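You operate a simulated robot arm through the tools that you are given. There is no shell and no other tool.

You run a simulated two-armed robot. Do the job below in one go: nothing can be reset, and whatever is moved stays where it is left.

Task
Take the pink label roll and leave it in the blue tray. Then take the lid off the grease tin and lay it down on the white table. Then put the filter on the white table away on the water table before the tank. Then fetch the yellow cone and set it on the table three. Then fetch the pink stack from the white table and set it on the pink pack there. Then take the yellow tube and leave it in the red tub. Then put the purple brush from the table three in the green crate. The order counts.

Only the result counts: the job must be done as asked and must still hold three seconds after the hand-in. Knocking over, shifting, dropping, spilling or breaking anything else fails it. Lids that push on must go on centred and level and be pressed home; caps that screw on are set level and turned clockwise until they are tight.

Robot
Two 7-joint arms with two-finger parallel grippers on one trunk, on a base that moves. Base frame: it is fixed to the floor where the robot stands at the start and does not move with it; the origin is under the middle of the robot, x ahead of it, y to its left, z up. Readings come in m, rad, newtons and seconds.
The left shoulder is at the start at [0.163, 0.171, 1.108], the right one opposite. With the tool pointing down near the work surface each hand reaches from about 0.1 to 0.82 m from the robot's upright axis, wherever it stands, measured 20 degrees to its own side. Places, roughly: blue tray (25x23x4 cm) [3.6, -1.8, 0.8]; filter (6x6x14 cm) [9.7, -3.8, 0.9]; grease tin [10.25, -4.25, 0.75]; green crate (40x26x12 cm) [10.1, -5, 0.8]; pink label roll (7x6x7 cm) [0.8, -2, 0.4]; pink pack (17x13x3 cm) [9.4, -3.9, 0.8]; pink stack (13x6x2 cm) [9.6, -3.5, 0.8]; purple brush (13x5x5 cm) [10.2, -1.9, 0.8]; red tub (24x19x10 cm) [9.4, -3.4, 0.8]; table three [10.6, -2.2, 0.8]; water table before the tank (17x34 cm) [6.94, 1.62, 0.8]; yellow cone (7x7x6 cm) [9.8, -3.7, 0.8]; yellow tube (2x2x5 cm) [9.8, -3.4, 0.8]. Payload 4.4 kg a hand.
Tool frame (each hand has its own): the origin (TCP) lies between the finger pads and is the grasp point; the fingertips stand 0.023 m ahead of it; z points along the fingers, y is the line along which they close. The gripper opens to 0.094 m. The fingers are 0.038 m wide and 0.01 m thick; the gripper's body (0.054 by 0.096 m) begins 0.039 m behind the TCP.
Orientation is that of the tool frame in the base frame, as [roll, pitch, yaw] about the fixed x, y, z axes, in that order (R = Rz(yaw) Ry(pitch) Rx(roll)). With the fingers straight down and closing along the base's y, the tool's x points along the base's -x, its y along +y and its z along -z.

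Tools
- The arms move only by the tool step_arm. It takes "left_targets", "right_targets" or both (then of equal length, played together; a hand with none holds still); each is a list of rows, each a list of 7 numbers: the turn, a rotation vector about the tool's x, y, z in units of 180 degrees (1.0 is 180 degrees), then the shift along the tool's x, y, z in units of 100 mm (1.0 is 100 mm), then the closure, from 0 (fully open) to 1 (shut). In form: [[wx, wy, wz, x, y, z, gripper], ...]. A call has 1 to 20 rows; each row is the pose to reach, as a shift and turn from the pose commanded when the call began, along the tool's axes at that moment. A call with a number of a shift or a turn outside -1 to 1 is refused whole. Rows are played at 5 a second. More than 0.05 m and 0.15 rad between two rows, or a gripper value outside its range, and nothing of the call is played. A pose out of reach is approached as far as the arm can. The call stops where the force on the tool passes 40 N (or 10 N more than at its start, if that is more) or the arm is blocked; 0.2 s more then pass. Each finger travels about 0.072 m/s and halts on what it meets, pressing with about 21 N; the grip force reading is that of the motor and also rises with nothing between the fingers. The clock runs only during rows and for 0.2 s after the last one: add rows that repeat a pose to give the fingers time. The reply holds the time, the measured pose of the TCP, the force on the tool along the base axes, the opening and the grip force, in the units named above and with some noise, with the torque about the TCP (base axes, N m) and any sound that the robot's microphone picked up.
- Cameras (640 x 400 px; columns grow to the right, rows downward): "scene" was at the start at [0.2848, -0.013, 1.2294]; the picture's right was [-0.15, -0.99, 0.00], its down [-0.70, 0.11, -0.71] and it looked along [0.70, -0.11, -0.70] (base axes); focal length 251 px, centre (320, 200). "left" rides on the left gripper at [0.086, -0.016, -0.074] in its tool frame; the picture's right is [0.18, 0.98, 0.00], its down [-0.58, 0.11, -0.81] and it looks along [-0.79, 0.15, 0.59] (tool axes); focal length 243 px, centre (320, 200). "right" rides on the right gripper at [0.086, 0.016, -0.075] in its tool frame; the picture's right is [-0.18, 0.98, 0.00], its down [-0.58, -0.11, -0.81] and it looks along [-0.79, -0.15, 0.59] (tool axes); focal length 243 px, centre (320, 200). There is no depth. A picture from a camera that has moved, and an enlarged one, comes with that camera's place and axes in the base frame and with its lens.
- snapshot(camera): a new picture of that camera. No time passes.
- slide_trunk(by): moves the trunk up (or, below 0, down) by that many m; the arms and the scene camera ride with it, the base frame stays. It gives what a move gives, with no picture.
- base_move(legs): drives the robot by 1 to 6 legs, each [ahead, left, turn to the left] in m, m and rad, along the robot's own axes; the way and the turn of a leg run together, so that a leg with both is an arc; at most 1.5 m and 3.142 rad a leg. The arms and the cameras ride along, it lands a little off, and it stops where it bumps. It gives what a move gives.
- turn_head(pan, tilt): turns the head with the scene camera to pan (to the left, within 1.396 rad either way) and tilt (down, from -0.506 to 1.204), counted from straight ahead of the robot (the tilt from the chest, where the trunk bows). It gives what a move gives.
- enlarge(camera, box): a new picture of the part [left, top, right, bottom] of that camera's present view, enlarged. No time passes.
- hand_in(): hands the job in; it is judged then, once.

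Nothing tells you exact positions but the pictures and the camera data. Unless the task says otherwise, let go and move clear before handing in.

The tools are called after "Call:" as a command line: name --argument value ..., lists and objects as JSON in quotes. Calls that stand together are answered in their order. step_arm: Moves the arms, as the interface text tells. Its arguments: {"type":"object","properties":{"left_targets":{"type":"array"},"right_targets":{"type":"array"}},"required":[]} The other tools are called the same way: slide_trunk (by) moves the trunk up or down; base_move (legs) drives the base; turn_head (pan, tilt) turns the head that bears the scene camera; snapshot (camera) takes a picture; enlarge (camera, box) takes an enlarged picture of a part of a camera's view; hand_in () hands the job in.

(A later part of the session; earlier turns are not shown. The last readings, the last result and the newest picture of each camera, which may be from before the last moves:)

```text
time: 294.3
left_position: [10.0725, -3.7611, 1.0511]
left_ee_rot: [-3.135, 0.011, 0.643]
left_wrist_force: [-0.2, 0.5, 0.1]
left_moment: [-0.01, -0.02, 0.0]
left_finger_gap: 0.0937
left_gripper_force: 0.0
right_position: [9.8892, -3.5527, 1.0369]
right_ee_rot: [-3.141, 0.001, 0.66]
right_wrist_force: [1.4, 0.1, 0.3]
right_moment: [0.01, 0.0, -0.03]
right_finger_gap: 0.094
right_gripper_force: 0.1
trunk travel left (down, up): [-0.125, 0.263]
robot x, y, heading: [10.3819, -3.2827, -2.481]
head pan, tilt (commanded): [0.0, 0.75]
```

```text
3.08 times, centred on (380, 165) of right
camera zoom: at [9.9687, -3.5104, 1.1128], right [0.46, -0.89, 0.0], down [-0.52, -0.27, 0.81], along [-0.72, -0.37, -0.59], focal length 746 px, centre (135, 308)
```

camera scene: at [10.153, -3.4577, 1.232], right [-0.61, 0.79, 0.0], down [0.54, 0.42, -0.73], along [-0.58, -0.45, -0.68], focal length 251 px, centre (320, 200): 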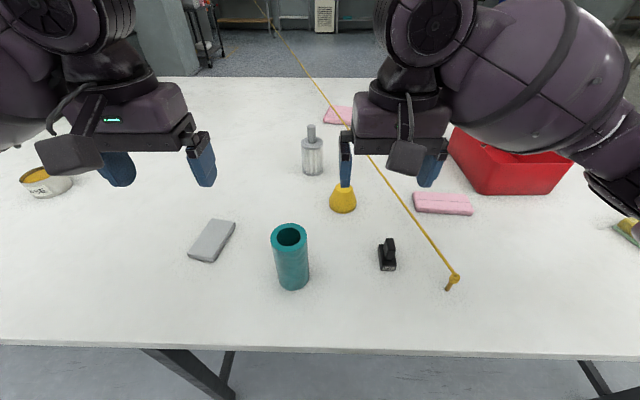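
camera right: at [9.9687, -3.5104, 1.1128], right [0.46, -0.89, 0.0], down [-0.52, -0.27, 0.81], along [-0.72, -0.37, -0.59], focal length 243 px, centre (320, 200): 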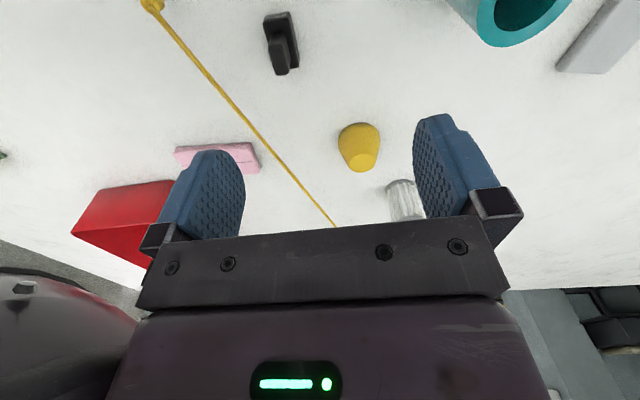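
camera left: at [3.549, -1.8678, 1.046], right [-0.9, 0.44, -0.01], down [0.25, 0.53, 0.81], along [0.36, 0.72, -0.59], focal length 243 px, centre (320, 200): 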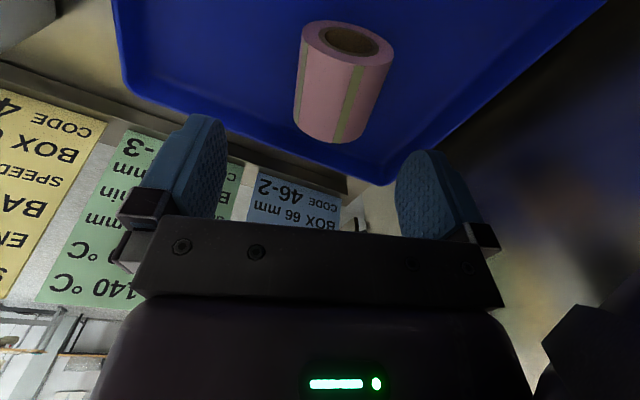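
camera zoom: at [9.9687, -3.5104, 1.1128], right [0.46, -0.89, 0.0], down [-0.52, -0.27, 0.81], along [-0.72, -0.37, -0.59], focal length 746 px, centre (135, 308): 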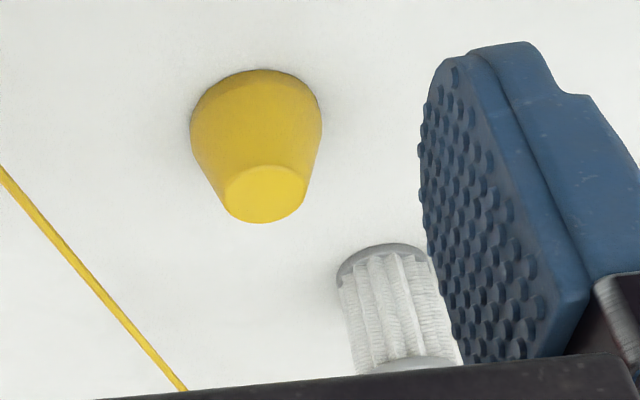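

The filter stands at (9.712, -3.827) with its stem top at z≈0.945; I'll grip the 2 cm stem. I move 11 cm closer, lower the trunk slightly, and bring the right hand above it.

Call:
base_move --legs '[[0.11, 0, 0]]'

Call:
slide_trunk --by -0.03

Call:
step_arm --right_targets '[[0, 0, 0, -0.3, 0.2, 0, 0], [0, 0, 0, -0.6, 0.4, 0, 0], [0, 0, 0, -0.9, 0.7, 0, 0], [0, 0, 0, -0.95, 1.0, 0, 0], [0, 0, 0, -0.95, 1.0, 0, 0]]'

Call:
snapshot --camera "right"

Call:
snapshot --camera "scene"

```text
time: 295.5
left_position: [9.9855, -3.8322, 1.0523]
left_ee_rot: [-3.135, 0.01, 0.646]
left_wrist_force: [-0.3, -0.8, 0.6]
left_moment: [0.02, 0.01, 0.02]
left_finger_gap: 0.0938
left_gripper_force: 0.0
right_position: [9.8016, -3.6233, 1.0378]
right_ee_rot: [3.141, 0.002, 0.665]
right_wrist_force: [-0.4, -0.1, -0.3]
right_moment: [0.0, -0.01, 0.01]
right_finger_gap: 0.094
right_gripper_force: 0.0
trunk travel left (down, up): [-0.125, 0.263]
robot x, y, heading: [10.2943, -3.3539, -2.48]
head pan, tilt (commanded): [0.0, 0.75]
```

```text
time: 296.3
left_position: [9.9871, -3.8307, 1.0245]
left_ee_rot: [-3.134, 0.016, 0.648]
left_wrist_force: [0.2, 0.0, -0.2]
left_moment: [0.0, 0.05, 0.0]
left_finger_gap: 0.0941
left_gripper_force: 0.1
right_position: [9.8019, -3.6215, 1.0088]
right_ee_rot: [3.141, 0.008, 0.666]
right_wrist_force: [0.0, 0.7, 0.0]
right_moment: [-0.04, 0.01, 0.0]
right_finger_gap: 0.0939
right_gripper_force: 0.1
trunk travel left (down, up): [-0.095, 0.293]
robot x, y, heading: [10.2926, -3.3485, -2.484]
head pan, tilt (commanded): [0.0, 0.75]
```

```text
time: 297.5
left_position: [9.9847, -3.8325, 1.0219]
left_ee_rot: [-3.134, 0.011, 0.645]
left_wrist_force: [-0.5, -0.1, -0.2]
left_moment: [-0.02, 0.03, -0.02]
left_finger_gap: 0.0939
left_gripper_force: 0.0
right_position: [9.79, -3.7613, 1.0048]
right_ee_rot: [3.14, 0.005, 0.662]
right_wrist_force: [0.0, -0.9, 0.6]
right_moment: [-0.03, -0.01, -0.02]
right_finger_gap: 0.0939
right_gripper_force: 0.2
trunk travel left (down, up): [-0.095, 0.293]
robot x, y, heading: [10.288, -3.3509, -2.482]
head pan, tilt (commanded): [0.0, 0.75]
```

```text
taken
camera right: at [9.8694, -3.718, 1.081], right [0.46, -0.89, 0.0], down [-0.52, -0.27, 0.81], along [-0.72, -0.37, -0.59], focal length 243 px, centre (320, 200)
```

right: 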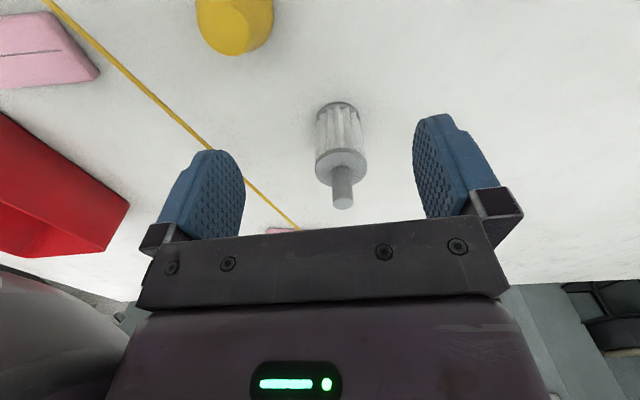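

```text
taken
camera scene: at [10.0405, -3.5462, 1.1945], right [-0.61, 0.79, 0.0], down [0.54, 0.42, -0.73], along [-0.58, -0.45, -0.68], focal length 251 px, centre (320, 200)
```

scene: 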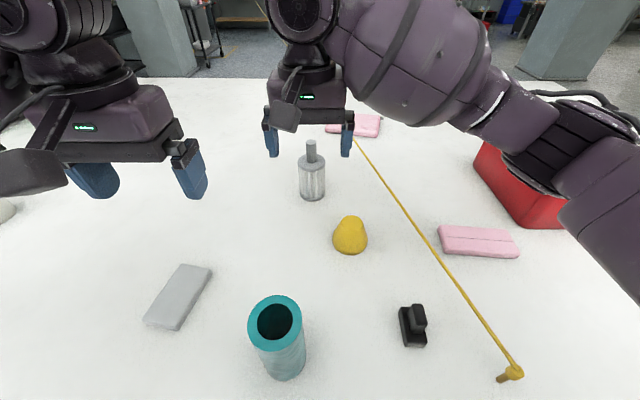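

The filter's stem is 10 cm straight ahead of the hand. I move over it, partly close, and descend around the stem.

Call:
step_arm --right_targets '[[0, 0, 0, -0.4, 0, 0, 0.2], [0, 0, 0, -0.8, 0, 0, 0.3], [0, 0, 0, -1.0, 0.015, 0, 0.3], [0, 0, 0, -1.0, 0.015, 0, 0.3]]'

Call:
snapshot --camera "right"

Call:
enlarge --camera "scene" --box '[240, 60, 380, 220]'

```text
time: 298.5
left_position: [9.9836, -3.8322, 1.0224]
left_ee_rot: [-3.134, 0.01, 0.648]
left_wrist_force: [-0.6, 0.6, -1.1]
left_moment: [0.01, 0.01, 0.02]
left_finger_gap: 0.0938
left_gripper_force: 0.0
right_position: [9.7124, -3.8218, 1.0067]
right_ee_rot: [3.141, 0.003, 0.666]
right_wrist_force: [0.2, 0.2, 0.3]
right_moment: [-0.01, -0.01, 0.02]
right_finger_gap: 0.0655
right_gripper_force: 0.0
trunk travel left (down, up): [-0.095, 0.293]
robot x, y, heading: [10.2909, -3.3502, -2.48]
head pan, tilt (commanded): [0.0, 0.75]
```

```text
taken
camera right: at [9.7919, -3.7799, 1.083], right [0.46, -0.89, 0.0], down [-0.52, -0.27, 0.81], along [-0.72, -0.37, -0.59], focal length 243 px, centre (320, 200)
```

right: 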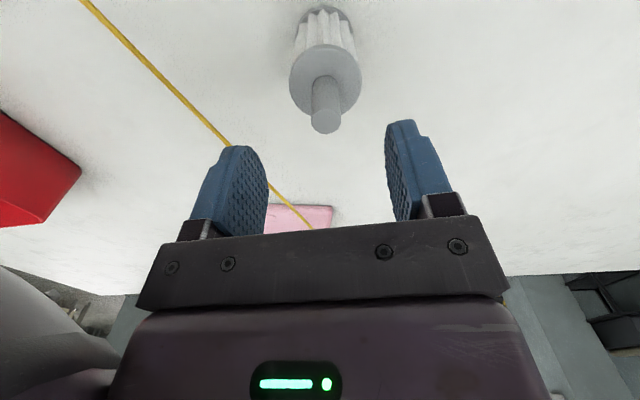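

```text
2.50 times, centred on (310, 140) of scene
camera zoom: at [10.0407, -3.5463, 1.1945], right [-0.61, 0.79, 0.0], down [0.54, 0.42, -0.73], along [-0.58, -0.45, -0.68], focal length 628 px, centre (345, 350)
```

zoom: 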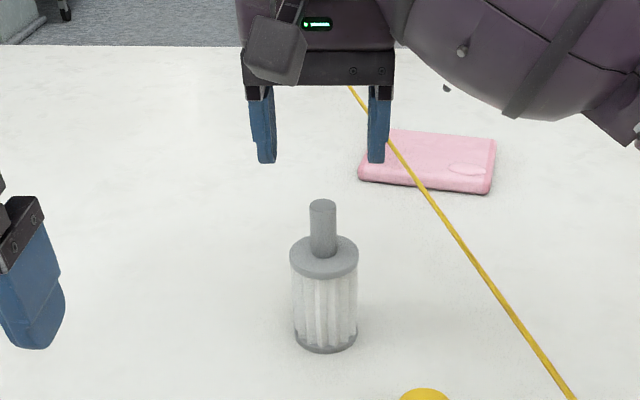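

I refine by 1 cm forward and lower onto the stem.

Call:
step_arm --right_targets '[[0, 0, 0, -0.11, 0.015, 0, 0.4], [0, 0, 0, -0.11, 0.015, 0.3, 0.4], [0, 0, 0, -0.11, 0.015, 0.6, 0.4], [0, 0, 0, -0.11, 0.015, 0.83, 0.4], [0, 0, 0, -0.11, 0.015, 0.83, 0.4]]'

Call:
snapshot --camera "right"

Call:
enlarge --camera "scene" --box '[240, 60, 380, 220]'

```text
time: 299.7
left_position: [9.985, -3.8319, 1.0224]
left_ee_rot: [-3.134, 0.01, 0.648]
left_wrist_force: [-0.2, -0.5, 0.3]
left_moment: [0.04, 0.03, -0.01]
left_finger_gap: 0.0938
left_gripper_force: 0.0
right_position: [9.7028, -3.8279, 0.9229]
right_ee_rot: [3.14, 0.003, 0.664]
right_wrist_force: [-0.5, 0.1, -0.3]
right_moment: [0.0, 0.0, -0.02]
right_finger_gap: 0.0562
right_gripper_force: 0.1
trunk travel left (down, up): [-0.095, 0.293]
robot x, y, heading: [10.2901, -3.3532, -2.481]
head pan, tilt (commanded): [0.0, 0.75]
```

```text
taken
camera right: at [9.7826, -3.7857, 0.9998], right [0.46, -0.89, 0.0], down [-0.52, -0.27, 0.81], along [-0.72, -0.37, -0.59], focal length 243 px, centre (320, 200)
```

right: 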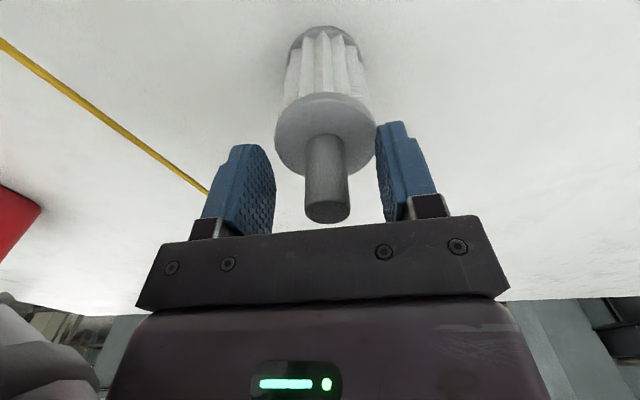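

```text
2.50 times, centred on (310, 140) of scene
camera zoom: at [10.041, -3.5462, 1.1947], right [-0.61, 0.79, 0.0], down [0.54, 0.42, -0.73], along [-0.58, -0.45, -0.68], focal length 628 px, centre (345, 350)
```

zoom: 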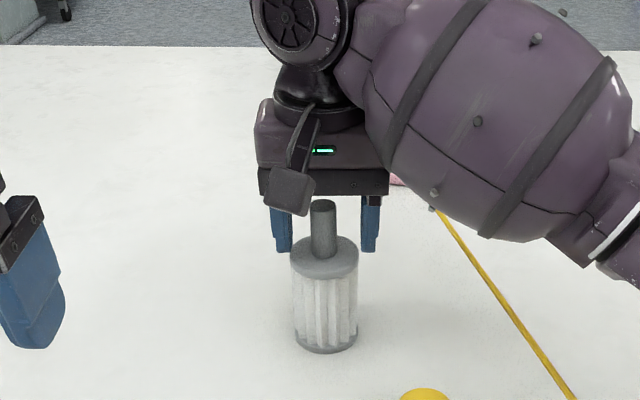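

Call:
step_arm --right_targets '[[0, 0, 0, 0, 0, 0, 0.6], [0, 0, 0, 0, 0, 0, 0.8], [0, 0, 0, 0, 0, 0, 1], [0, 0, 0, 0, 0, 0, 1], [0, 0, 0, 0, 0, 0, 1]]'

Call:
step_arm --right_targets '[[0, 0, 0, 0, 0, -0.1, 1], [0, 0, 0, 0, 0, -0.3, 1], [0, 0, 0, 0, 0, -0.6, 1], [0, 0, 0, 0, 0, -1.0, 1], [0, 0, 0, 0, 0, -1.0, 1]]'

Call:
snapshot --camera "right"

Call:
snapshot --camera "scene"

```text
time: 300.9
left_position: [9.985, -3.8319, 1.0229]
left_ee_rot: [-3.134, 0.01, 0.649]
left_wrist_force: [0.5, -0.2, -0.2]
left_moment: [0.0, 0.0, 0.0]
left_finger_gap: 0.0938
left_gripper_force: 0.0
right_position: [9.7025, -3.8273, 0.9237]
right_ee_rot: [-3.141, 0.003, 0.664]
right_wrist_force: [0.3, -0.1, 0.6]
right_moment: [0.01, -0.02, 0.0]
right_finger_gap: 0.0213
right_gripper_force: 21.3
trunk travel left (down, up): [-0.095, 0.293]
robot x, y, heading: [10.2913, -3.3549, -2.478]
head pan, tilt (commanded): [0.0, 0.75]
```

```text
time: 302.1
left_position: [9.9848, -3.8323, 1.0218]
left_ee_rot: [-3.134, 0.008, 0.647]
left_wrist_force: [-0.6, -0.2, -0.4]
left_moment: [0.03, -0.01, -0.01]
left_finger_gap: 0.094
left_gripper_force: 0.1
right_position: [9.7043, -3.832, 1.0241]
right_ee_rot: [-3.141, 0.001, 0.664]
right_wrist_force: [0.0, -0.2, -1.1]
right_moment: [-0.01, -0.02, 0.0]
right_finger_gap: 0.0209
right_gripper_force: 21.4
trunk travel left (down, up): [-0.095, 0.293]
robot x, y, heading: [10.2898, -3.354, -2.479]
head pan, tilt (commanded): [0.0, 0.75]
```

```text
taken
camera right: at [9.7831, -3.7916, 1.0997], right [0.46, -0.89, 0.0], down [-0.52, -0.27, 0.81], along [-0.72, -0.37, -0.59], focal length 243 px, centre (320, 200)
```

right: 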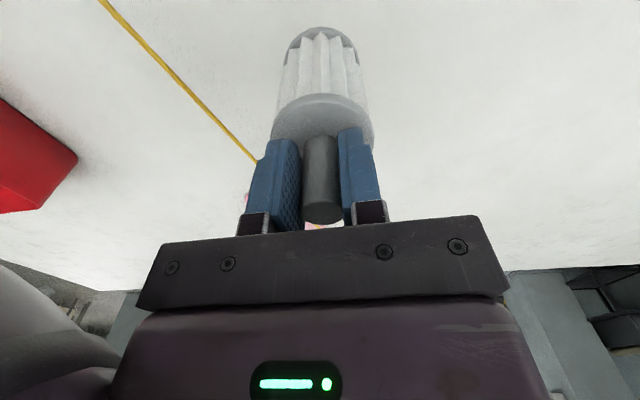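

```text
taken
camera scene: at [10.0399, -3.547, 1.1939], right [-0.61, 0.79, 0.0], down [0.54, 0.42, -0.73], along [-0.58, -0.45, -0.68], focal length 251 px, centre (320, 200)
```

scene: 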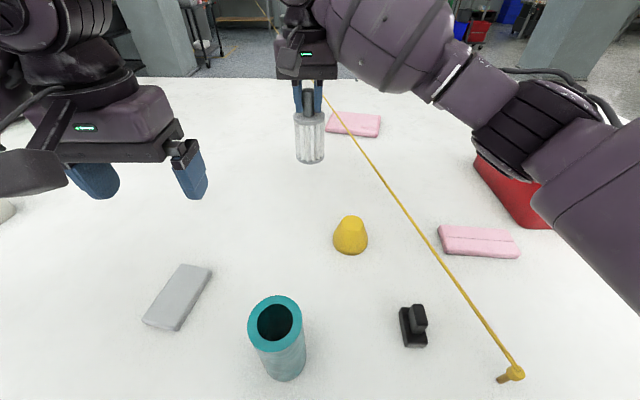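

The filter is held by its stem. I raise the trunk to carry it high, back off slightly, and slide sideways out along the aisle.

Call:
slide_trunk --by 0.29

Call:
base_move --legs '[[-0.08, 0, -0.015], [0, -1.0, 0]]'

Call:
turn_head --pan -1.2 --tilt 0.5

Call:
snapshot --camera "scene"

```text
time: 305.0
left_position: [9.9861, -3.8329, 1.3129]
left_ee_rot: [-3.133, 0.01, 0.649]
left_wrist_force: [0.0, -0.5, 0.0]
left_moment: [0.0, -0.03, 0.01]
left_finger_gap: 0.094
left_gripper_force: 0.1
right_position: [9.7166, -3.8207, 1.3657]
right_ee_rot: [-3.139, 0.076, 0.665]
right_wrist_force: [0.4, 0.2, -1.3]
right_moment: [-0.02, 0.04, 0.02]
right_finger_gap: 0.0209
right_gripper_force: 20.9
trunk travel left (down, up): [-0.385, 0.003]
robot x, y, heading: [10.2886, -3.3532, -2.482]
head pan, tilt (commanded): [0.0, 0.75]
```

```text
time: 314.7
left_position: [9.4385, -2.9657, 1.3113]
left_ee_rot: [-3.135, 0.01, 0.606]
left_wrist_force: [-0.1, 0.2, 0.2]
left_moment: [0.01, 0.0, -0.01]
left_finger_gap: 0.0938
left_gripper_force: 0.1
right_position: [9.1715, -2.9444, 1.3673]
right_ee_rot: [3.141, 0.078, 0.622]
right_wrist_force: [0.6, -0.3, -1.0]
right_moment: [0.0, 0.04, -0.01]
right_finger_gap: 0.0199
right_gripper_force: 21.3
trunk travel left (down, up): [-0.385, 0.003]
robot x, y, heading: [9.7619, -2.4967, -2.521]
head pan, tilt (commanded): [0.0, 0.75]
```

```text
time: 316.1
left_position: [9.439, -2.9662, 1.3115]
left_ee_rot: [-3.136, 0.011, 0.606]
left_wrist_force: [-0.8, -0.4, -0.7]
left_moment: [0.0, 0.01, 0.04]
left_finger_gap: 0.094
left_gripper_force: 0.0
right_position: [9.1706, -2.9456, 1.3661]
right_ee_rot: [-3.138, 0.076, 0.621]
right_wrist_force: [-0.2, -0.5, -0.8]
right_moment: [0.02, -0.01, -0.01]
right_finger_gap: 0.0202
right_gripper_force: 21.1
trunk travel left (down, up): [-0.385, 0.003]
robot x, y, heading: [9.7631, -2.4975, -2.517]
head pan, tilt (commanded): [-1.201, 0.499]
```

```text
taken
camera scene: at [9.6413, -2.4829, 1.5328], right [0.55, 0.84, 0.0], down [0.4, -0.26, -0.88], along [-0.73, 0.48, -0.48], focal length 251 px, centre (320, 200)
```

scene: 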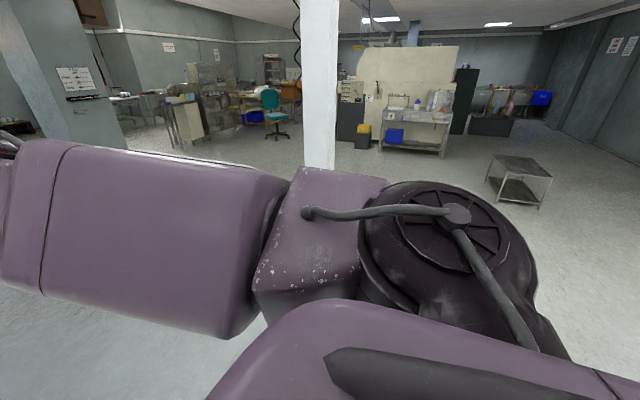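

I'm at the aisle's end. I slide further out, turn toward the water table (steel table beside the press, about 5 m away) and drive there.

Call:
base_move --legs '[[0, -0.75, 0], [0, 0, -1.55]]'

Call:
turn_head --pan 0.0 --tilt 0.45

Call:
snapshot --camera "scene"

```text
time: 326.7
left_position: [8.8525, -1.595, 1.3116]
left_ee_rot: [-3.136, 0.011, -0.909]
left_wrist_force: [0.4, 0.1, 0.3]
left_moment: [-0.04, 0.0, 0.02]
left_finger_gap: 0.0938
left_gripper_force: 0.0
right_position: [8.8588, -1.3255, 1.3659]
right_ee_rot: [3.14, 0.076, -0.89]
right_wrist_force: [1.0, -0.3, -0.9]
right_moment: [0.0, -0.02, 0.0]
right_finger_gap: 0.0202
right_gripper_force: 21.3
trunk travel left (down, up): [-0.385, 0.003]
robot x, y, heading: [9.339, -1.8945, 2.245]
head pan, tilt (commanded): [-1.201, 0.499]
```

```text
time: 328.1
left_position: [8.8534, -1.5957, 1.3127]
left_ee_rot: [-3.135, 0.01, -0.909]
left_wrist_force: [-0.5, 0.8, -0.5]
left_moment: [0.01, 0.04, 0.0]
left_finger_gap: 0.0944
left_gripper_force: 0.0
right_position: [8.8594, -1.3261, 1.3674]
right_ee_rot: [3.14, 0.076, -0.889]
right_wrist_force: [0.4, -0.6, -0.7]
right_moment: [0.01, -0.03, -0.01]
right_finger_gap: 0.0202
right_gripper_force: 21.2
trunk travel left (down, up): [-0.385, 0.003]
robot x, y, heading: [9.3431, -1.8942, 2.247]
head pan, tilt (commanded): [0.0, 0.45]
```

```text
taken
camera scene: at [9.2448, -1.7772, 1.5373], right [0.78, 0.63, 0.0], down [0.27, -0.34, -0.9], along [-0.56, 0.7, -0.44], focal length 251 px, centre (320, 200)
```

scene: 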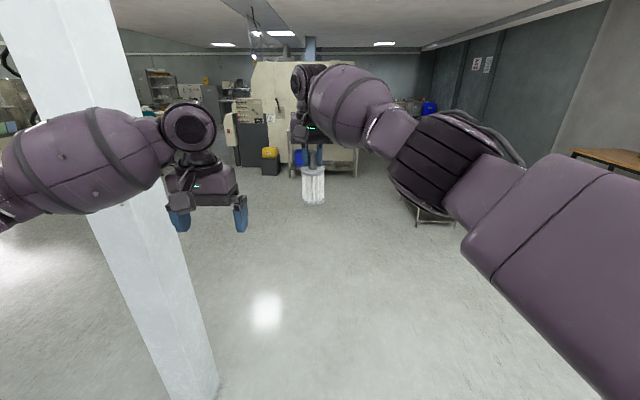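

Call:
base_move --legs '[[0, -0.22, -0.03], [1.4, 0, 0], [1.2, 0, 0]]'

Call:
turn_head --pan -0.15 --tilt 0.5

Call:
snapshot --camera "scene"

```text
time: 343.2
left_position: [7.4198, 0.6535, 1.3125]
left_ee_rot: [-3.135, 0.011, -0.928]
left_wrist_force: [1.1, -0.7, 0.3]
left_moment: [0.0, 0.0, 0.01]
left_finger_gap: 0.0938
left_gripper_force: 0.1
right_position: [7.4326, 0.9234, 1.367]
right_ee_rot: [-3.141, 0.078, -0.911]
right_wrist_force: [0.2, -0.5, -1.3]
right_moment: [-0.03, -0.02, 0.02]
right_finger_gap: 0.02
right_gripper_force: 21.7
trunk travel left (down, up): [-0.385, 0.003]
robot x, y, heading: [7.8949, 0.3465, 2.222]
head pan, tilt (commanded): [0.0, 0.45]
```

```text
time: 343.9
left_position: [7.4178, 0.6532, 1.3116]
left_ee_rot: [-3.133, 0.012, -0.929]
left_wrist_force: [-0.5, 0.1, 0.7]
left_moment: [-0.01, -0.01, -0.01]
left_finger_gap: 0.094
left_gripper_force: 0.0
right_position: [7.4318, 0.9229, 1.3667]
right_ee_rot: [3.142, 0.079, -0.91]
right_wrist_force: [-0.6, 0.1, 0.2]
right_moment: [-0.02, 0.0, -0.04]
right_finger_gap: 0.0201
right_gripper_force: 21.6
trunk travel left (down, up): [-0.385, 0.003]
robot x, y, heading: [7.897, 0.348, 2.23]
head pan, tilt (commanded): [-0.15, 0.499]
```

```text
taken
camera scene: at [7.8195, 0.4704, 1.5329], right [0.87, 0.49, 0.0], down [0.23, -0.42, -0.88], along [-0.43, 0.77, -0.48], focal length 251 px, centre (320, 200)
```

scene: 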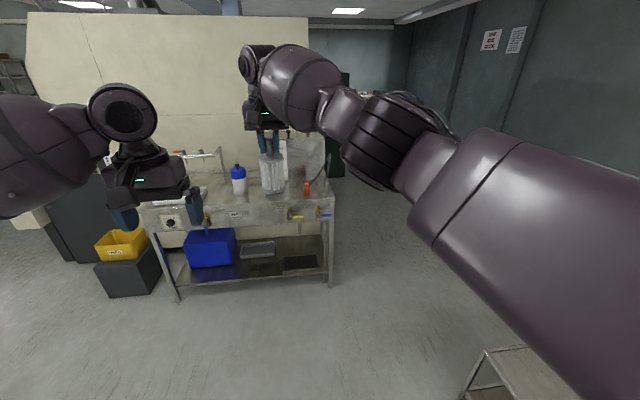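

Call:
enlarge --camera "scene" --box '[120, 120, 360, 300]'

```text
2.22 times, centred on (240, 210) of scene
camera zoom: at [7.8195, 0.4704, 1.5329], right [0.87, 0.49, 0.0], down [0.23, -0.42, -0.88], along [-0.43, 0.77, -0.48], focal length 558 px, centre (498, 178)
```

zoom: 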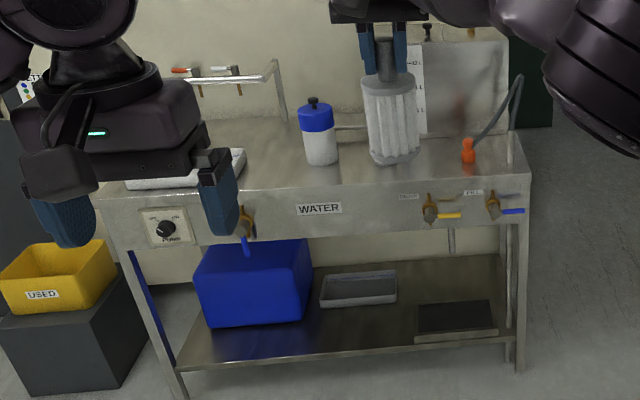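

The WATER table is ahead with the tank at its back right; the filter should go on its surface in front of the tank. I drive closer and lower the trunk for a better view.

Call:
base_move --legs '[[0.55, 0, -0.015]]'

Call:
slide_trunk --by -0.2

Call:
step_arm --right_targets '[[0, 0.0248, 0, 0.3, -0.3, 0, 1], [0, 0.0248, 0, 0.6, -0.6, 0, 1], [0, 0.0248, 0, 1.0, -0.9, 0, 1], [0, 0.0248, 0, 1.0, -0.9, 0, 1]]'

Call:
turn_head --pan 0.05 --tilt 0.6

Call:
snapshot --camera "scene"

Call:
snapshot --camera "right"

```text
time: 347.0
left_position: [7.0878, 1.0881, 1.3111]
left_ee_rot: [-3.136, 0.01, -0.931]
left_wrist_force: [-0.7, 0.2, -0.7]
left_moment: [0.0, 0.01, 0.01]
left_finger_gap: 0.0941
left_gripper_force: 0.1
right_position: [7.1015, 1.3589, 1.366]
right_ee_rot: [-3.14, 0.074, -0.915]
right_wrist_force: [0.2, -0.4, -1.1]
right_moment: [0.01, -0.01, -0.01]
right_finger_gap: 0.02
right_gripper_force: 21.0
trunk travel left (down, up): [-0.385, 0.003]
robot x, y, heading: [7.5662, 0.7804, 2.223]
head pan, tilt (commanded): [-0.15, 0.499]
```

```text
time: 349.2
left_position: [7.0873, 1.0886, 1.1145]
left_ee_rot: [-3.133, 0.014, -0.932]
left_wrist_force: [0.2, -0.1, 0.3]
left_moment: [0.0, 0.0, 0.01]
left_finger_gap: 0.094
left_gripper_force: 0.0
right_position: [7.1018, 1.3578, 1.1685]
right_ee_rot: [3.142, 0.078, -0.914]
right_wrist_force: [0.7, -0.7, -1.2]
right_moment: [0.02, 0.0, -0.03]
right_finger_gap: 0.0201
right_gripper_force: 21.3
trunk travel left (down, up): [-0.185, 0.203]
robot x, y, heading: [7.5647, 0.7788, 2.224]
head pan, tilt (commanded): [-0.15, 0.499]
```

```text
time: 350.2
left_position: [7.0872, 1.0888, 1.1111]
left_ee_rot: [-3.134, 0.009, -0.93]
left_wrist_force: [0.0, 1.0, -0.5]
left_moment: [0.04, 0.01, 0.02]
left_finger_gap: 0.0938
left_gripper_force: 0.0
right_position: [7.2298, 1.3331, 1.1602]
right_ee_rot: [-3.14, -0.004, -0.915]
right_wrist_force: [-0.5, 0.0, -1.3]
right_moment: [0.03, -0.03, -0.01]
right_finger_gap: 0.0199
right_gripper_force: 21.0
trunk travel left (down, up): [-0.185, 0.203]
robot x, y, heading: [7.567, 0.7816, 2.228]
head pan, tilt (commanded): [-0.15, 0.499]
```

```text
time: 350.9
left_position: [7.0877, 1.0887, 1.1125]
left_ee_rot: [-3.134, 0.011, -0.931]
left_wrist_force: [0.1, 1.4, 0.4]
left_moment: [-0.01, -0.05, -0.03]
left_finger_gap: 0.0939
left_gripper_force: 0.0
right_position: [7.2291, 1.3338, 1.1619]
right_ee_rot: [-3.141, -0.002, -0.914]
right_wrist_force: [0.4, -0.2, -1.0]
right_moment: [-0.02, -0.02, 0.01]
right_finger_gap: 0.02
right_gripper_force: 20.5
trunk travel left (down, up): [-0.185, 0.203]
robot x, y, heading: [7.5658, 0.782, 2.228]
head pan, tilt (commanded): [0.051, 0.6]
```

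```text
taken
camera scene: at [7.4218, 0.9596, 1.3153], right [0.76, 0.65, 0.0], down [0.37, -0.43, -0.83], along [-0.53, 0.63, -0.56], focal length 251 px, centre (320, 200)
```

scene: 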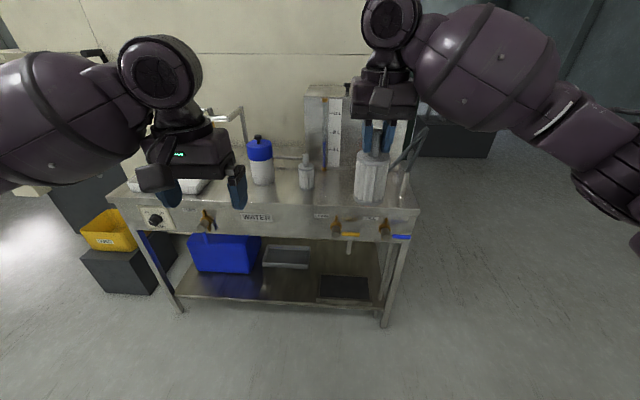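

```text
taken
camera right: at [7.2708, 1.2567, 1.2372], right [-0.89, -0.45, 0.0], down [-0.27, 0.53, 0.81], along [-0.36, 0.72, -0.59], focal length 243 px, centre (320, 200)
```

right: 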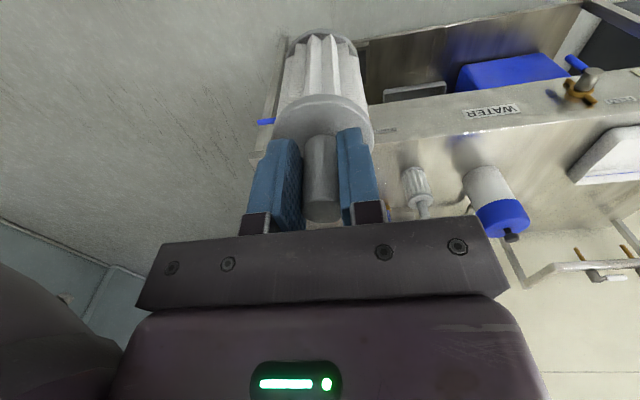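

Call:
enlarge --camera "scene" --box '[220, 80, 440, 240]'

```text
2.50 times, centred on (330, 160) of scene
camera zoom: at [7.4218, 0.9596, 1.3153], right [0.76, 0.65, 0.0], down [0.37, -0.43, -0.83], along [-0.53, 0.63, -0.56], focal length 628 px, centre (295, 300)
```

zoom: 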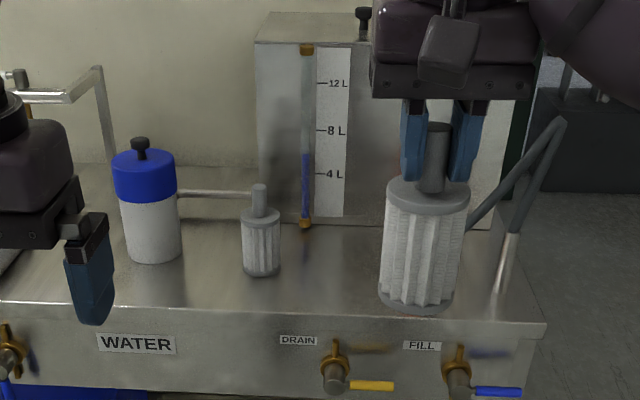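

An identical filter already stands on the water table; the free spot before the tank is around (6.967, 1.644). I tuck the left hand back and move the filter in over that spot.

Call:
step_arm --left_targets '[[0, 0, 0, 0.3, 0.2, 0, 0], [0, 0, 0, 0.6, 0.4, 0, 0], [0, 0, 0, 0.9, 0.5, 0, 0], [0, 0, 0, 0.9, 0.5, 0, 0]]'

Call:
base_move --legs '[[0.33, 0, 0]]'

Call:
slide_trunk --by -0.12

Call:
turn_head --pan 0.0 --tilt 0.7

Call:
snapshot --camera "scene"

Call:
snapshot --camera "right"

```text
time: 351.9
left_position: [7.0985, 0.9906, 1.1118]
left_ee_rot: [-3.134, 0.01, -0.931]
left_wrist_force: [0.2, 0.2, -0.9]
left_moment: [-0.02, 0.0, -0.02]
left_finger_gap: 0.0942
left_gripper_force: 0.0
right_position: [7.2292, 1.3349, 1.1599]
right_ee_rot: [-3.14, -0.005, -0.915]
right_wrist_force: [-0.2, -0.2, -0.5]
right_moment: [-0.03, 0.01, 0.01]
right_finger_gap: 0.02
right_gripper_force: 20.9
trunk travel left (down, up): [-0.185, 0.203]
robot x, y, heading: [7.5699, 0.7819, 2.223]
head pan, tilt (commanded): [0.051, 0.6]
```

```text
time: 354.1
left_position: [6.9001, 1.2498, 1.1126]
left_ee_rot: [-3.133, 0.011, -0.933]
left_wrist_force: [0.8, 0.2, -0.5]
left_moment: [-0.03, 0.0, 0.0]
left_finger_gap: 0.0942
left_gripper_force: 0.1
right_position: [7.0323, 1.5936, 1.1603]
right_ee_rot: [-3.141, -0.004, -0.917]
right_wrist_force: [-0.2, 0.4, -1.4]
right_moment: [-0.01, -0.04, 0.0]
right_finger_gap: 0.0199
right_gripper_force: 20.9
trunk travel left (down, up): [-0.185, 0.203]
robot x, y, heading: [7.3702, 1.0364, 2.224]
head pan, tilt (commanded): [0.051, 0.6]
```

```text
time: 355.6
left_position: [6.8841, 1.273, 0.9155]
left_ee_rot: [-3.13, -0.235, -0.932]
left_wrist_force: [-0.3, 1.1, 0.9]
left_moment: [0.02, 0.0, 0.0]
left_finger_gap: 0.094
left_gripper_force: 0.0
right_position: [7.0347, 1.5927, 1.0438]
right_ee_rot: [3.141, 0.001, -0.916]
right_wrist_force: [0.3, -0.4, -0.8]
right_moment: [0.04, 0.0, 0.0]
right_finger_gap: 0.0199
right_gripper_force: 21.4
trunk travel left (down, up): [-0.065, 0.323]
robot x, y, heading: [7.366, 1.0385, 2.224]
head pan, tilt (commanded): [0.051, 0.6]
```

```text
time: 356.3
left_position: [6.884, 1.275, 0.9149]
left_ee_rot: [-3.131, -0.239, -0.933]
left_wrist_force: [-0.6, 0.5, 0.0]
left_moment: [-0.02, -0.01, 0.0]
left_finger_gap: 0.0942
left_gripper_force: 0.0
right_position: [7.0329, 1.5936, 1.041]
right_ee_rot: [-3.141, 0.0, -0.917]
right_wrist_force: [-0.1, 0.4, -1.5]
right_moment: [0.0, -0.04, -0.01]
right_finger_gap: 0.0201
right_gripper_force: 20.7
trunk travel left (down, up): [-0.065, 0.323]
robot x, y, heading: [7.3672, 1.0406, 2.225]
head pan, tilt (commanded): [0.0, 0.7]
```

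```text
taken
camera scene: at [7.1572, 1.3141, 1.1606], right [0.79, 0.61, 0.0], down [0.39, -0.51, -0.77], along [-0.46, 0.61, -0.64], focal length 251 px, centre (320, 200)
```

scene: 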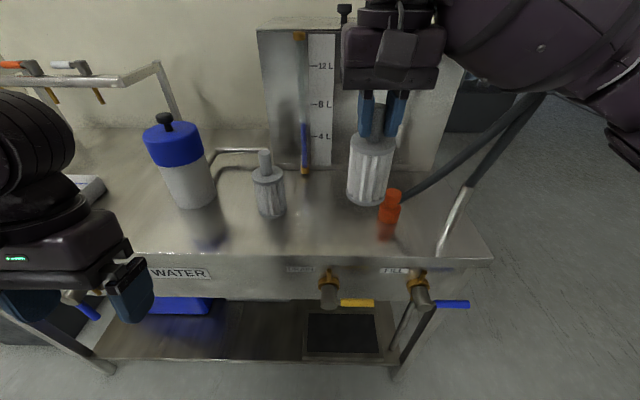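

```text
taken
camera right: at [7.0734, 1.5167, 1.1172], right [-0.89, -0.45, 0.0], down [-0.27, 0.53, 0.81], along [-0.36, 0.72, -0.59], focal length 243 px, centre (320, 200)
```

right: 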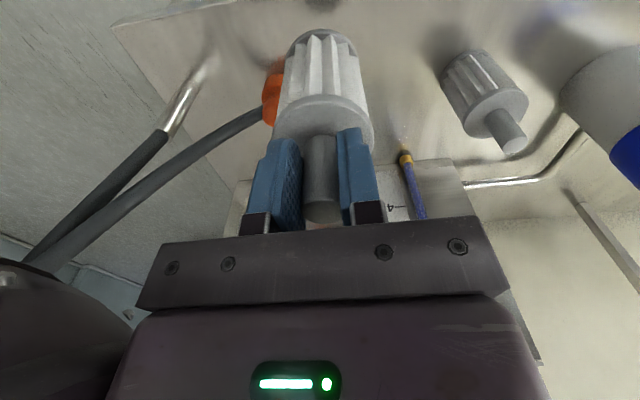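

The free spot midway between the existing filter (6.81, 1.586) and the orange plug (7.04, 1.708) is (6.935, 1.635). I move over it and lower.

Call:
step_arm --right_targets '[[0, 0, 0, -0.3, 0.2, 0, 1], [0, 0, 0, -0.6, 0.4, 0, 1], [0, 0, 0, -0.925, 0.526, 0, 1], [0, 0, 0, -0.925, 0.526, 0.3, 1], [0, 0, 0, -0.925, 0.526, 0.6, 1], [0, 0, 0, -0.925, 0.526, 0.9, 1], [0, 0, 0, -0.925, 0.526, 1.0, 1], [0, 0, 0, -0.925, 0.526, 1.0, 1]]'

Call:
snapshot --camera "scene"

Call:
snapshot --camera "right"

```text
time: 358.1
left_position: [6.8838, 1.2738, 0.915]
left_ee_rot: [-3.13, -0.238, -0.932]
left_wrist_force: [0.3, 0.6, 0.2]
left_moment: [0.0, 0.0, -0.01]
left_finger_gap: 0.094
left_gripper_force: 0.2
right_position: [6.9349, 1.6351, 0.9365]
right_ee_rot: [3.141, -0.004, -0.916]
right_wrist_force: [-0.5, 1.0, -1.1]
right_moment: [-0.04, 0.01, -0.02]
right_finger_gap: 0.02
right_gripper_force: 20.7
trunk travel left (down, up): [-0.065, 0.323]
robot x, y, heading: [7.3673, 1.0388, 2.225]
head pan, tilt (commanded): [0.0, 0.7]
```

```text
taken
camera scene: at [7.1572, 1.314, 1.1606], right [0.8, 0.61, 0.0], down [0.39, -0.51, -0.76], along [-0.46, 0.61, -0.64], focal length 251 px, centre (320, 200)
```

scene: 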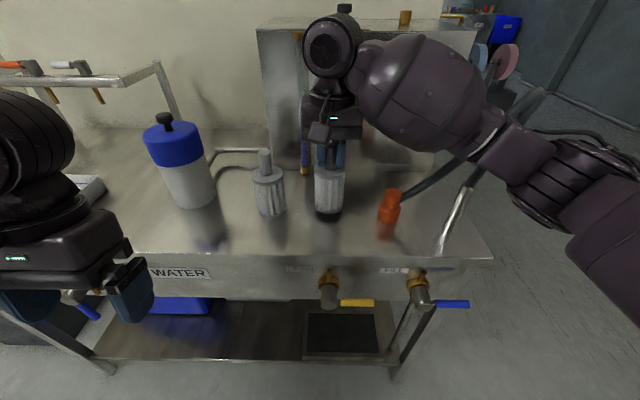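

```text
taken
camera right: at [6.976, 1.5582, 1.0146], right [-0.89, -0.45, 0.0], down [-0.27, 0.53, 0.81], along [-0.36, 0.72, -0.59], focal length 243 px, centre (320, 200)
```

right: 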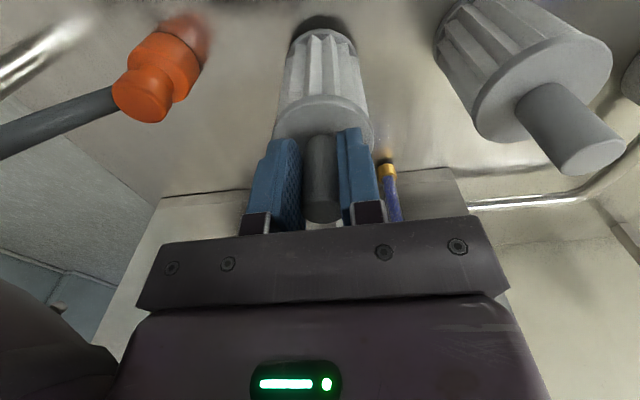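

Call:
step_arm --right_targets '[[0, 0, 0, 0, 0, 0.08, 1], [0, 0, 0, 0, 0, 0.16, 1], [0, 0, 0, 0, 0, 0.22, 1], [0, 0, 0, 0, 0, 0.25, 1], [0, 0, 0, 0, 0, 0.28, 1], [0, 0, 0, 0, 0, 0.28, 1]]'

Call:
enlarge --camera "scene" --box '[230, 120, 430, 260]'

```text
time: 359.2
left_position: [6.8842, 1.2727, 0.9145]
left_ee_rot: [-3.132, -0.237, -0.936]
left_wrist_force: [-0.3, -0.1, -0.2]
left_moment: [0.02, 0.03, 0.03]
left_finger_gap: 0.0937
left_gripper_force: 0.0
right_position: [6.9347, 1.6346, 0.9229]
right_ee_rot: [3.133, 0.01, -0.92]
right_wrist_force: [3.2, 1.4, 22.4]
right_moment: [0.48, -0.13, 0.02]
right_finger_gap: 0.0194
right_gripper_force: 18.2
trunk travel left (down, up): [-0.065, 0.323]
robot x, y, heading: [7.3703, 1.0414, 2.221]
head pan, tilt (commanded): [0.0, 0.7]
stopped in row 5 (right hand): the force on the tool passed its limit at 43 N (the readings are from after the stop); the commanded pose is now the measured one
```

```text
2.86 times, centred on (330, 190) of scene
camera zoom: at [7.1581, 1.3136, 1.1607], right [0.8, 0.61, 0.0], down [0.39, -0.51, -0.77], along [-0.46, 0.61, -0.64], focal length 718 px, centre (291, 229)
```

zoom: 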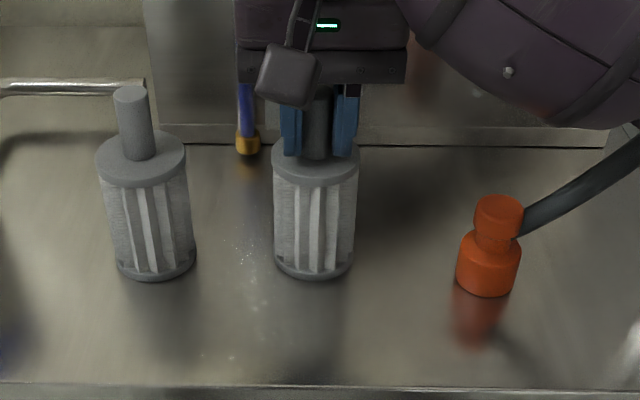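

The filter stands on the water table (contact). I release it and rise.

Call:
step_arm --right_targets '[[0, 0, 0, 0, 0, -0.02, 1], [0, 0, 0, 0, 0, -0.02, 0.7], [0, 0, 0, 0, 0, -0.02, 0.4], [0, 0, 0, 0, 0, -0.02, 0.3], [0, 0, 0, 0, 0, -0.02, 0.3]]'

Call:
step_arm --right_targets '[[0, 0, 0, 0, 0, -0.15, 0.3], [0, 0, 0, 0, 0, -0.4, 0.3], [0, 0, 0, 0, 0, -0.7, 0.3], [0, 0, 0, 0, 0, -1.0, 0.2], [0, 0, 0, 0, 0, -1.0, 0]]'

Call:
enlarge --camera "scene" --box '[210, 60, 430, 260]'

Call:
snapshot --camera "right"

```text
time: 360.4
left_position: [6.883, 1.2737, 0.9153]
left_ee_rot: [-3.13, -0.24, -0.936]
left_wrist_force: [0.1, -0.4, 0.5]
left_moment: [0.01, -0.02, -0.02]
left_finger_gap: 0.0939
left_gripper_force: 0.1
right_position: [6.9341, 1.6357, 0.9221]
right_ee_rot: [3.136, 0.007, -0.919]
right_wrist_force: [-0.2, 0.8, 0.2]
right_moment: [0.0, 0.01, -0.01]
right_finger_gap: 0.0657
right_gripper_force: 0.0
trunk travel left (down, up): [-0.065, 0.323]
robot x, y, heading: [7.3665, 1.0365, 2.221]
head pan, tilt (commanded): [0.0, 0.7]
```

```text
time: 361.6
left_position: [6.8833, 1.2739, 0.9135]
left_ee_rot: [-3.129, -0.24, -0.936]
left_wrist_force: [-0.3, 0.4, -0.1]
left_moment: [-0.01, -0.01, 0.0]
left_finger_gap: 0.0939
left_gripper_force: 0.1
right_position: [6.9326, 1.6346, 1.0192]
right_ee_rot: [3.139, 0.005, -0.917]
right_wrist_force: [0.1, 0.2, 1.0]
right_moment: [-0.02, -0.02, -0.01]
right_finger_gap: 0.094
right_gripper_force: 0.1
trunk travel left (down, up): [-0.065, 0.323]
robot x, y, heading: [7.3636, 1.0375, 2.223]
head pan, tilt (commanded): [0.0, 0.7]
```

```text
2.00 times, centred on (320, 160) of scene
camera zoom: at [7.157, 1.3145, 1.1602], right [0.8, 0.61, 0.0], down [0.39, -0.51, -0.76], along [-0.46, 0.61, -0.64], focal length 503 px, centre (320, 280)
```

zoom: 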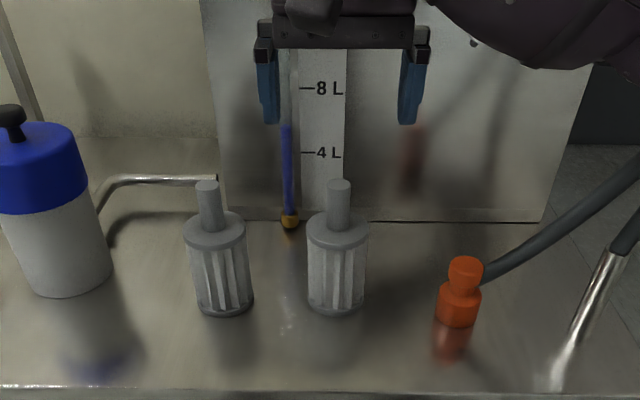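

```text
taken
camera right: at [6.9739, 1.5566, 1.0963], right [-0.89, -0.45, 0.01], down [-0.26, 0.53, 0.81], along [-0.37, 0.72, -0.59], focal length 243 px, centre (320, 200)
```

right: 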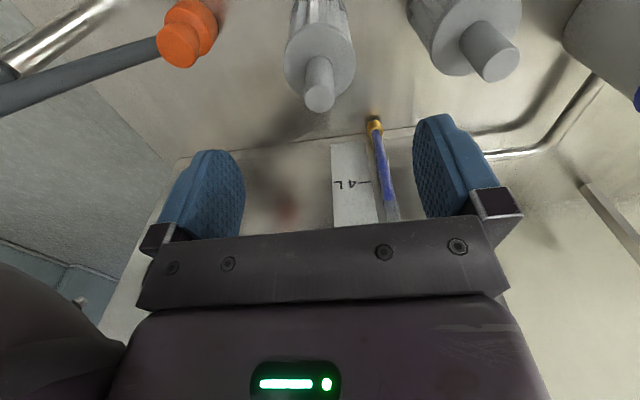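

The filter stands upright before the tank: step 3 done. I back away, raise the trunk and reverse along the same path toward the aisle.

Call:
base_move --legs '[[-0.6, 0, 0]]'

Call:
slide_trunk --by 0.3

Call:
step_arm --left_targets '[[0, -0.038, 0, 0, 0, 0, 0], [0, -0.0764, 0, 0, 0, 0, 0], [0, -0.0764, 0, 0, 0, 0, 0]]'

Call:
base_move --legs '[[-1.4, 0, 0], [-1.3, 0, 0]]'

Call:
turn_head --pan 1.2 --tilt 0.5

Call:
snapshot --camera "scene"

```text
time: 364.9
left_position: [7.243, 0.8057, 0.913]
left_ee_rot: [-3.129, -0.24, -0.943]
left_wrist_force: [-0.2, -0.2, -0.7]
left_moment: [-0.02, 0.02, 0.01]
left_finger_gap: 0.0942
left_gripper_force: 0.1
right_position: [7.2951, 1.1636, 1.0204]
right_ee_rot: [3.138, 0.009, -0.927]
right_wrist_force: [0.1, 0.6, 0.6]
right_moment: [0.03, -0.01, 0.0]
right_finger_gap: 0.0941
right_gripper_force: 0.0
trunk travel left (down, up): [-0.065, 0.323]
robot x, y, heading: [7.7282, 0.5684, 2.215]
head pan, tilt (commanded): [0.0, 0.7]
```

```text
time: 367.9
left_position: [7.2429, 0.8051, 1.2144]
left_ee_rot: [-3.129, -0.239, -0.943]
left_wrist_force: [-0.3, -0.4, 0.0]
left_moment: [-0.03, 0.01, 0.01]
left_finger_gap: 0.0941
left_gripper_force: 0.0
right_position: [7.2959, 1.1641, 1.3204]
right_ee_rot: [3.136, 0.005, -0.925]
right_wrist_force: [1.3, 0.2, -0.8]
right_moment: [0.01, 0.04, -0.01]
right_finger_gap: 0.0939
right_gripper_force: 0.0
trunk travel left (down, up): [-0.365, 0.023]
robot x, y, heading: [7.7249, 0.5687, 2.213]
head pan, tilt (commanded): [0.0, 0.7]
```

```text
time: 368.7
left_position: [7.2423, 0.8052, 1.215]
left_ee_rot: [-3.131, 0.0, -0.94]
left_wrist_force: [0.0, -1.0, 0.4]
left_moment: [-0.02, 0.0, -0.02]
left_finger_gap: 0.0941
left_gripper_force: 0.0
right_position: [7.2955, 1.1652, 1.3211]
right_ee_rot: [3.137, 0.006, -0.925]
right_wrist_force: [-0.3, 0.2, 0.4]
right_moment: [0.0, 0.01, 0.04]
right_finger_gap: 0.0938
right_gripper_force: 0.0
trunk travel left (down, up): [-0.365, 0.023]
robot x, y, heading: [7.7248, 0.57, 2.213]
head pan, tilt (commanded): [0.0, 0.7]
```

```text
time: 381.8
left_position: [8.8054, -1.3615, 1.2142]
left_ee_rot: [-3.131, 0.003, -0.991]
left_wrist_force: [0.4, -0.1, -1.4]
left_moment: [0.02, 0.0, 0.01]
left_finger_gap: 0.094
left_gripper_force: 0.0
right_position: [8.875, -1.0055, 1.3203]
right_ee_rot: [3.136, 0.008, -0.977]
right_wrist_force: [-0.8, 0.5, -0.6]
right_moment: [-0.03, -0.01, -0.01]
right_finger_gap: 0.0943
right_gripper_force: 0.1
trunk travel left (down, up): [-0.365, 0.023]
robot x, y, heading: [9.2743, -1.6251, 2.166]
head pan, tilt (commanded): [0.0, 0.7]
```

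```text
time: 383.2
left_position: [8.8056, -1.3615, 1.2148]
left_ee_rot: [-3.131, 0.001, -0.992]
left_wrist_force: [-0.7, -0.3, 0.6]
left_moment: [-0.05, 0.01, 0.03]
left_finger_gap: 0.0939
left_gripper_force: 0.1
right_position: [8.877, -1.005, 1.3218]
right_ee_rot: [3.137, 0.008, -0.978]
right_wrist_force: [0.0, -0.1, 0.4]
right_moment: [-0.04, 0.03, 0.0]
right_finger_gap: 0.0941
right_gripper_force: 0.0
trunk travel left (down, up): [-0.365, 0.023]
robot x, y, heading: [9.2744, -1.622, 2.163]
head pan, tilt (commanded): [1.201, 0.499]
```

```text
taken
camera scene: at [9.1545, -1.5995, 1.5137], right [-0.22, 0.98, 0.0], down [0.47, 0.1, -0.88], along [-0.86, -0.19, -0.48], focal length 251 px, centre (320, 200)
```

scene: 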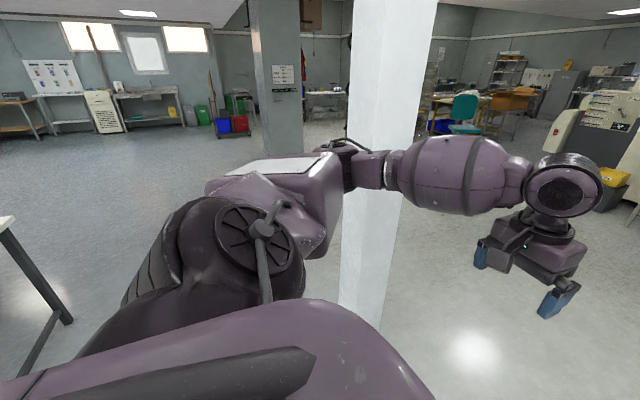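

Now I turn to face the white table, then slide left into the aisle toward the cone.

Call:
base_move --legs '[[0, 0, 1.62], [0.12, 0, 0], [0, 1.0, 0], [0, 0.97, 0]]'

Call:
turn_head --pan 0.0 --tilt 0.8

Call:
snapshot --camera "scene"

```text
time: 405.6
left_position: [10.0235, -3.8237, 1.2153]
left_ee_rot: [-3.128, 0.001, 0.586]
left_wrist_force: [-0.8, -0.1, 0.7]
left_moment: [-0.01, 0.01, 0.01]
left_finger_gap: 0.0939
left_gripper_force: 0.0
right_position: [9.6675, -3.7558, 1.3215]
right_ee_rot: [3.137, 0.007, 0.6]
right_wrist_force: [0.1, 0.0, -0.6]
right_moment: [-0.01, 0.02, -0.01]
right_finger_gap: 0.0936
right_gripper_force: 0.1
trunk travel left (down, up): [-0.365, 0.023]
robot x, y, heading: [10.2855, -3.3533, -2.541]
head pan, tilt (commanded): [1.201, 0.499]
```

```text
time: 407.0
left_position: [10.0229, -3.8246, 1.2146]
left_ee_rot: [-3.131, 0.002, 0.584]
left_wrist_force: [-0.1, -0.4, 0.4]
left_moment: [0.01, -0.04, 0.0]
left_finger_gap: 0.0939
left_gripper_force: 0.1
right_position: [9.6677, -3.7549, 1.3217]
right_ee_rot: [3.137, 0.007, 0.598]
right_wrist_force: [0.8, 0.6, -1.2]
right_moment: [-0.04, 0.02, 0.0]
right_finger_gap: 0.0939
right_gripper_force: 0.0
trunk travel left (down, up): [-0.365, 0.023]
robot x, y, heading: [10.2836, -3.3539, -2.54]
head pan, tilt (commanded): [0.0, 0.799]
```

```text
taken
camera scene: at [10.1713, -3.4314, 1.4878], right [-0.56, 0.83, 0.0], down [0.59, 0.4, -0.7], along [-0.58, -0.39, -0.72], focal length 251 px, centre (320, 200)
```

scene: 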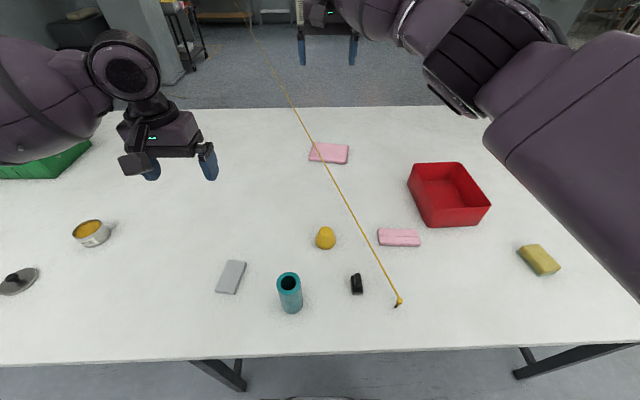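

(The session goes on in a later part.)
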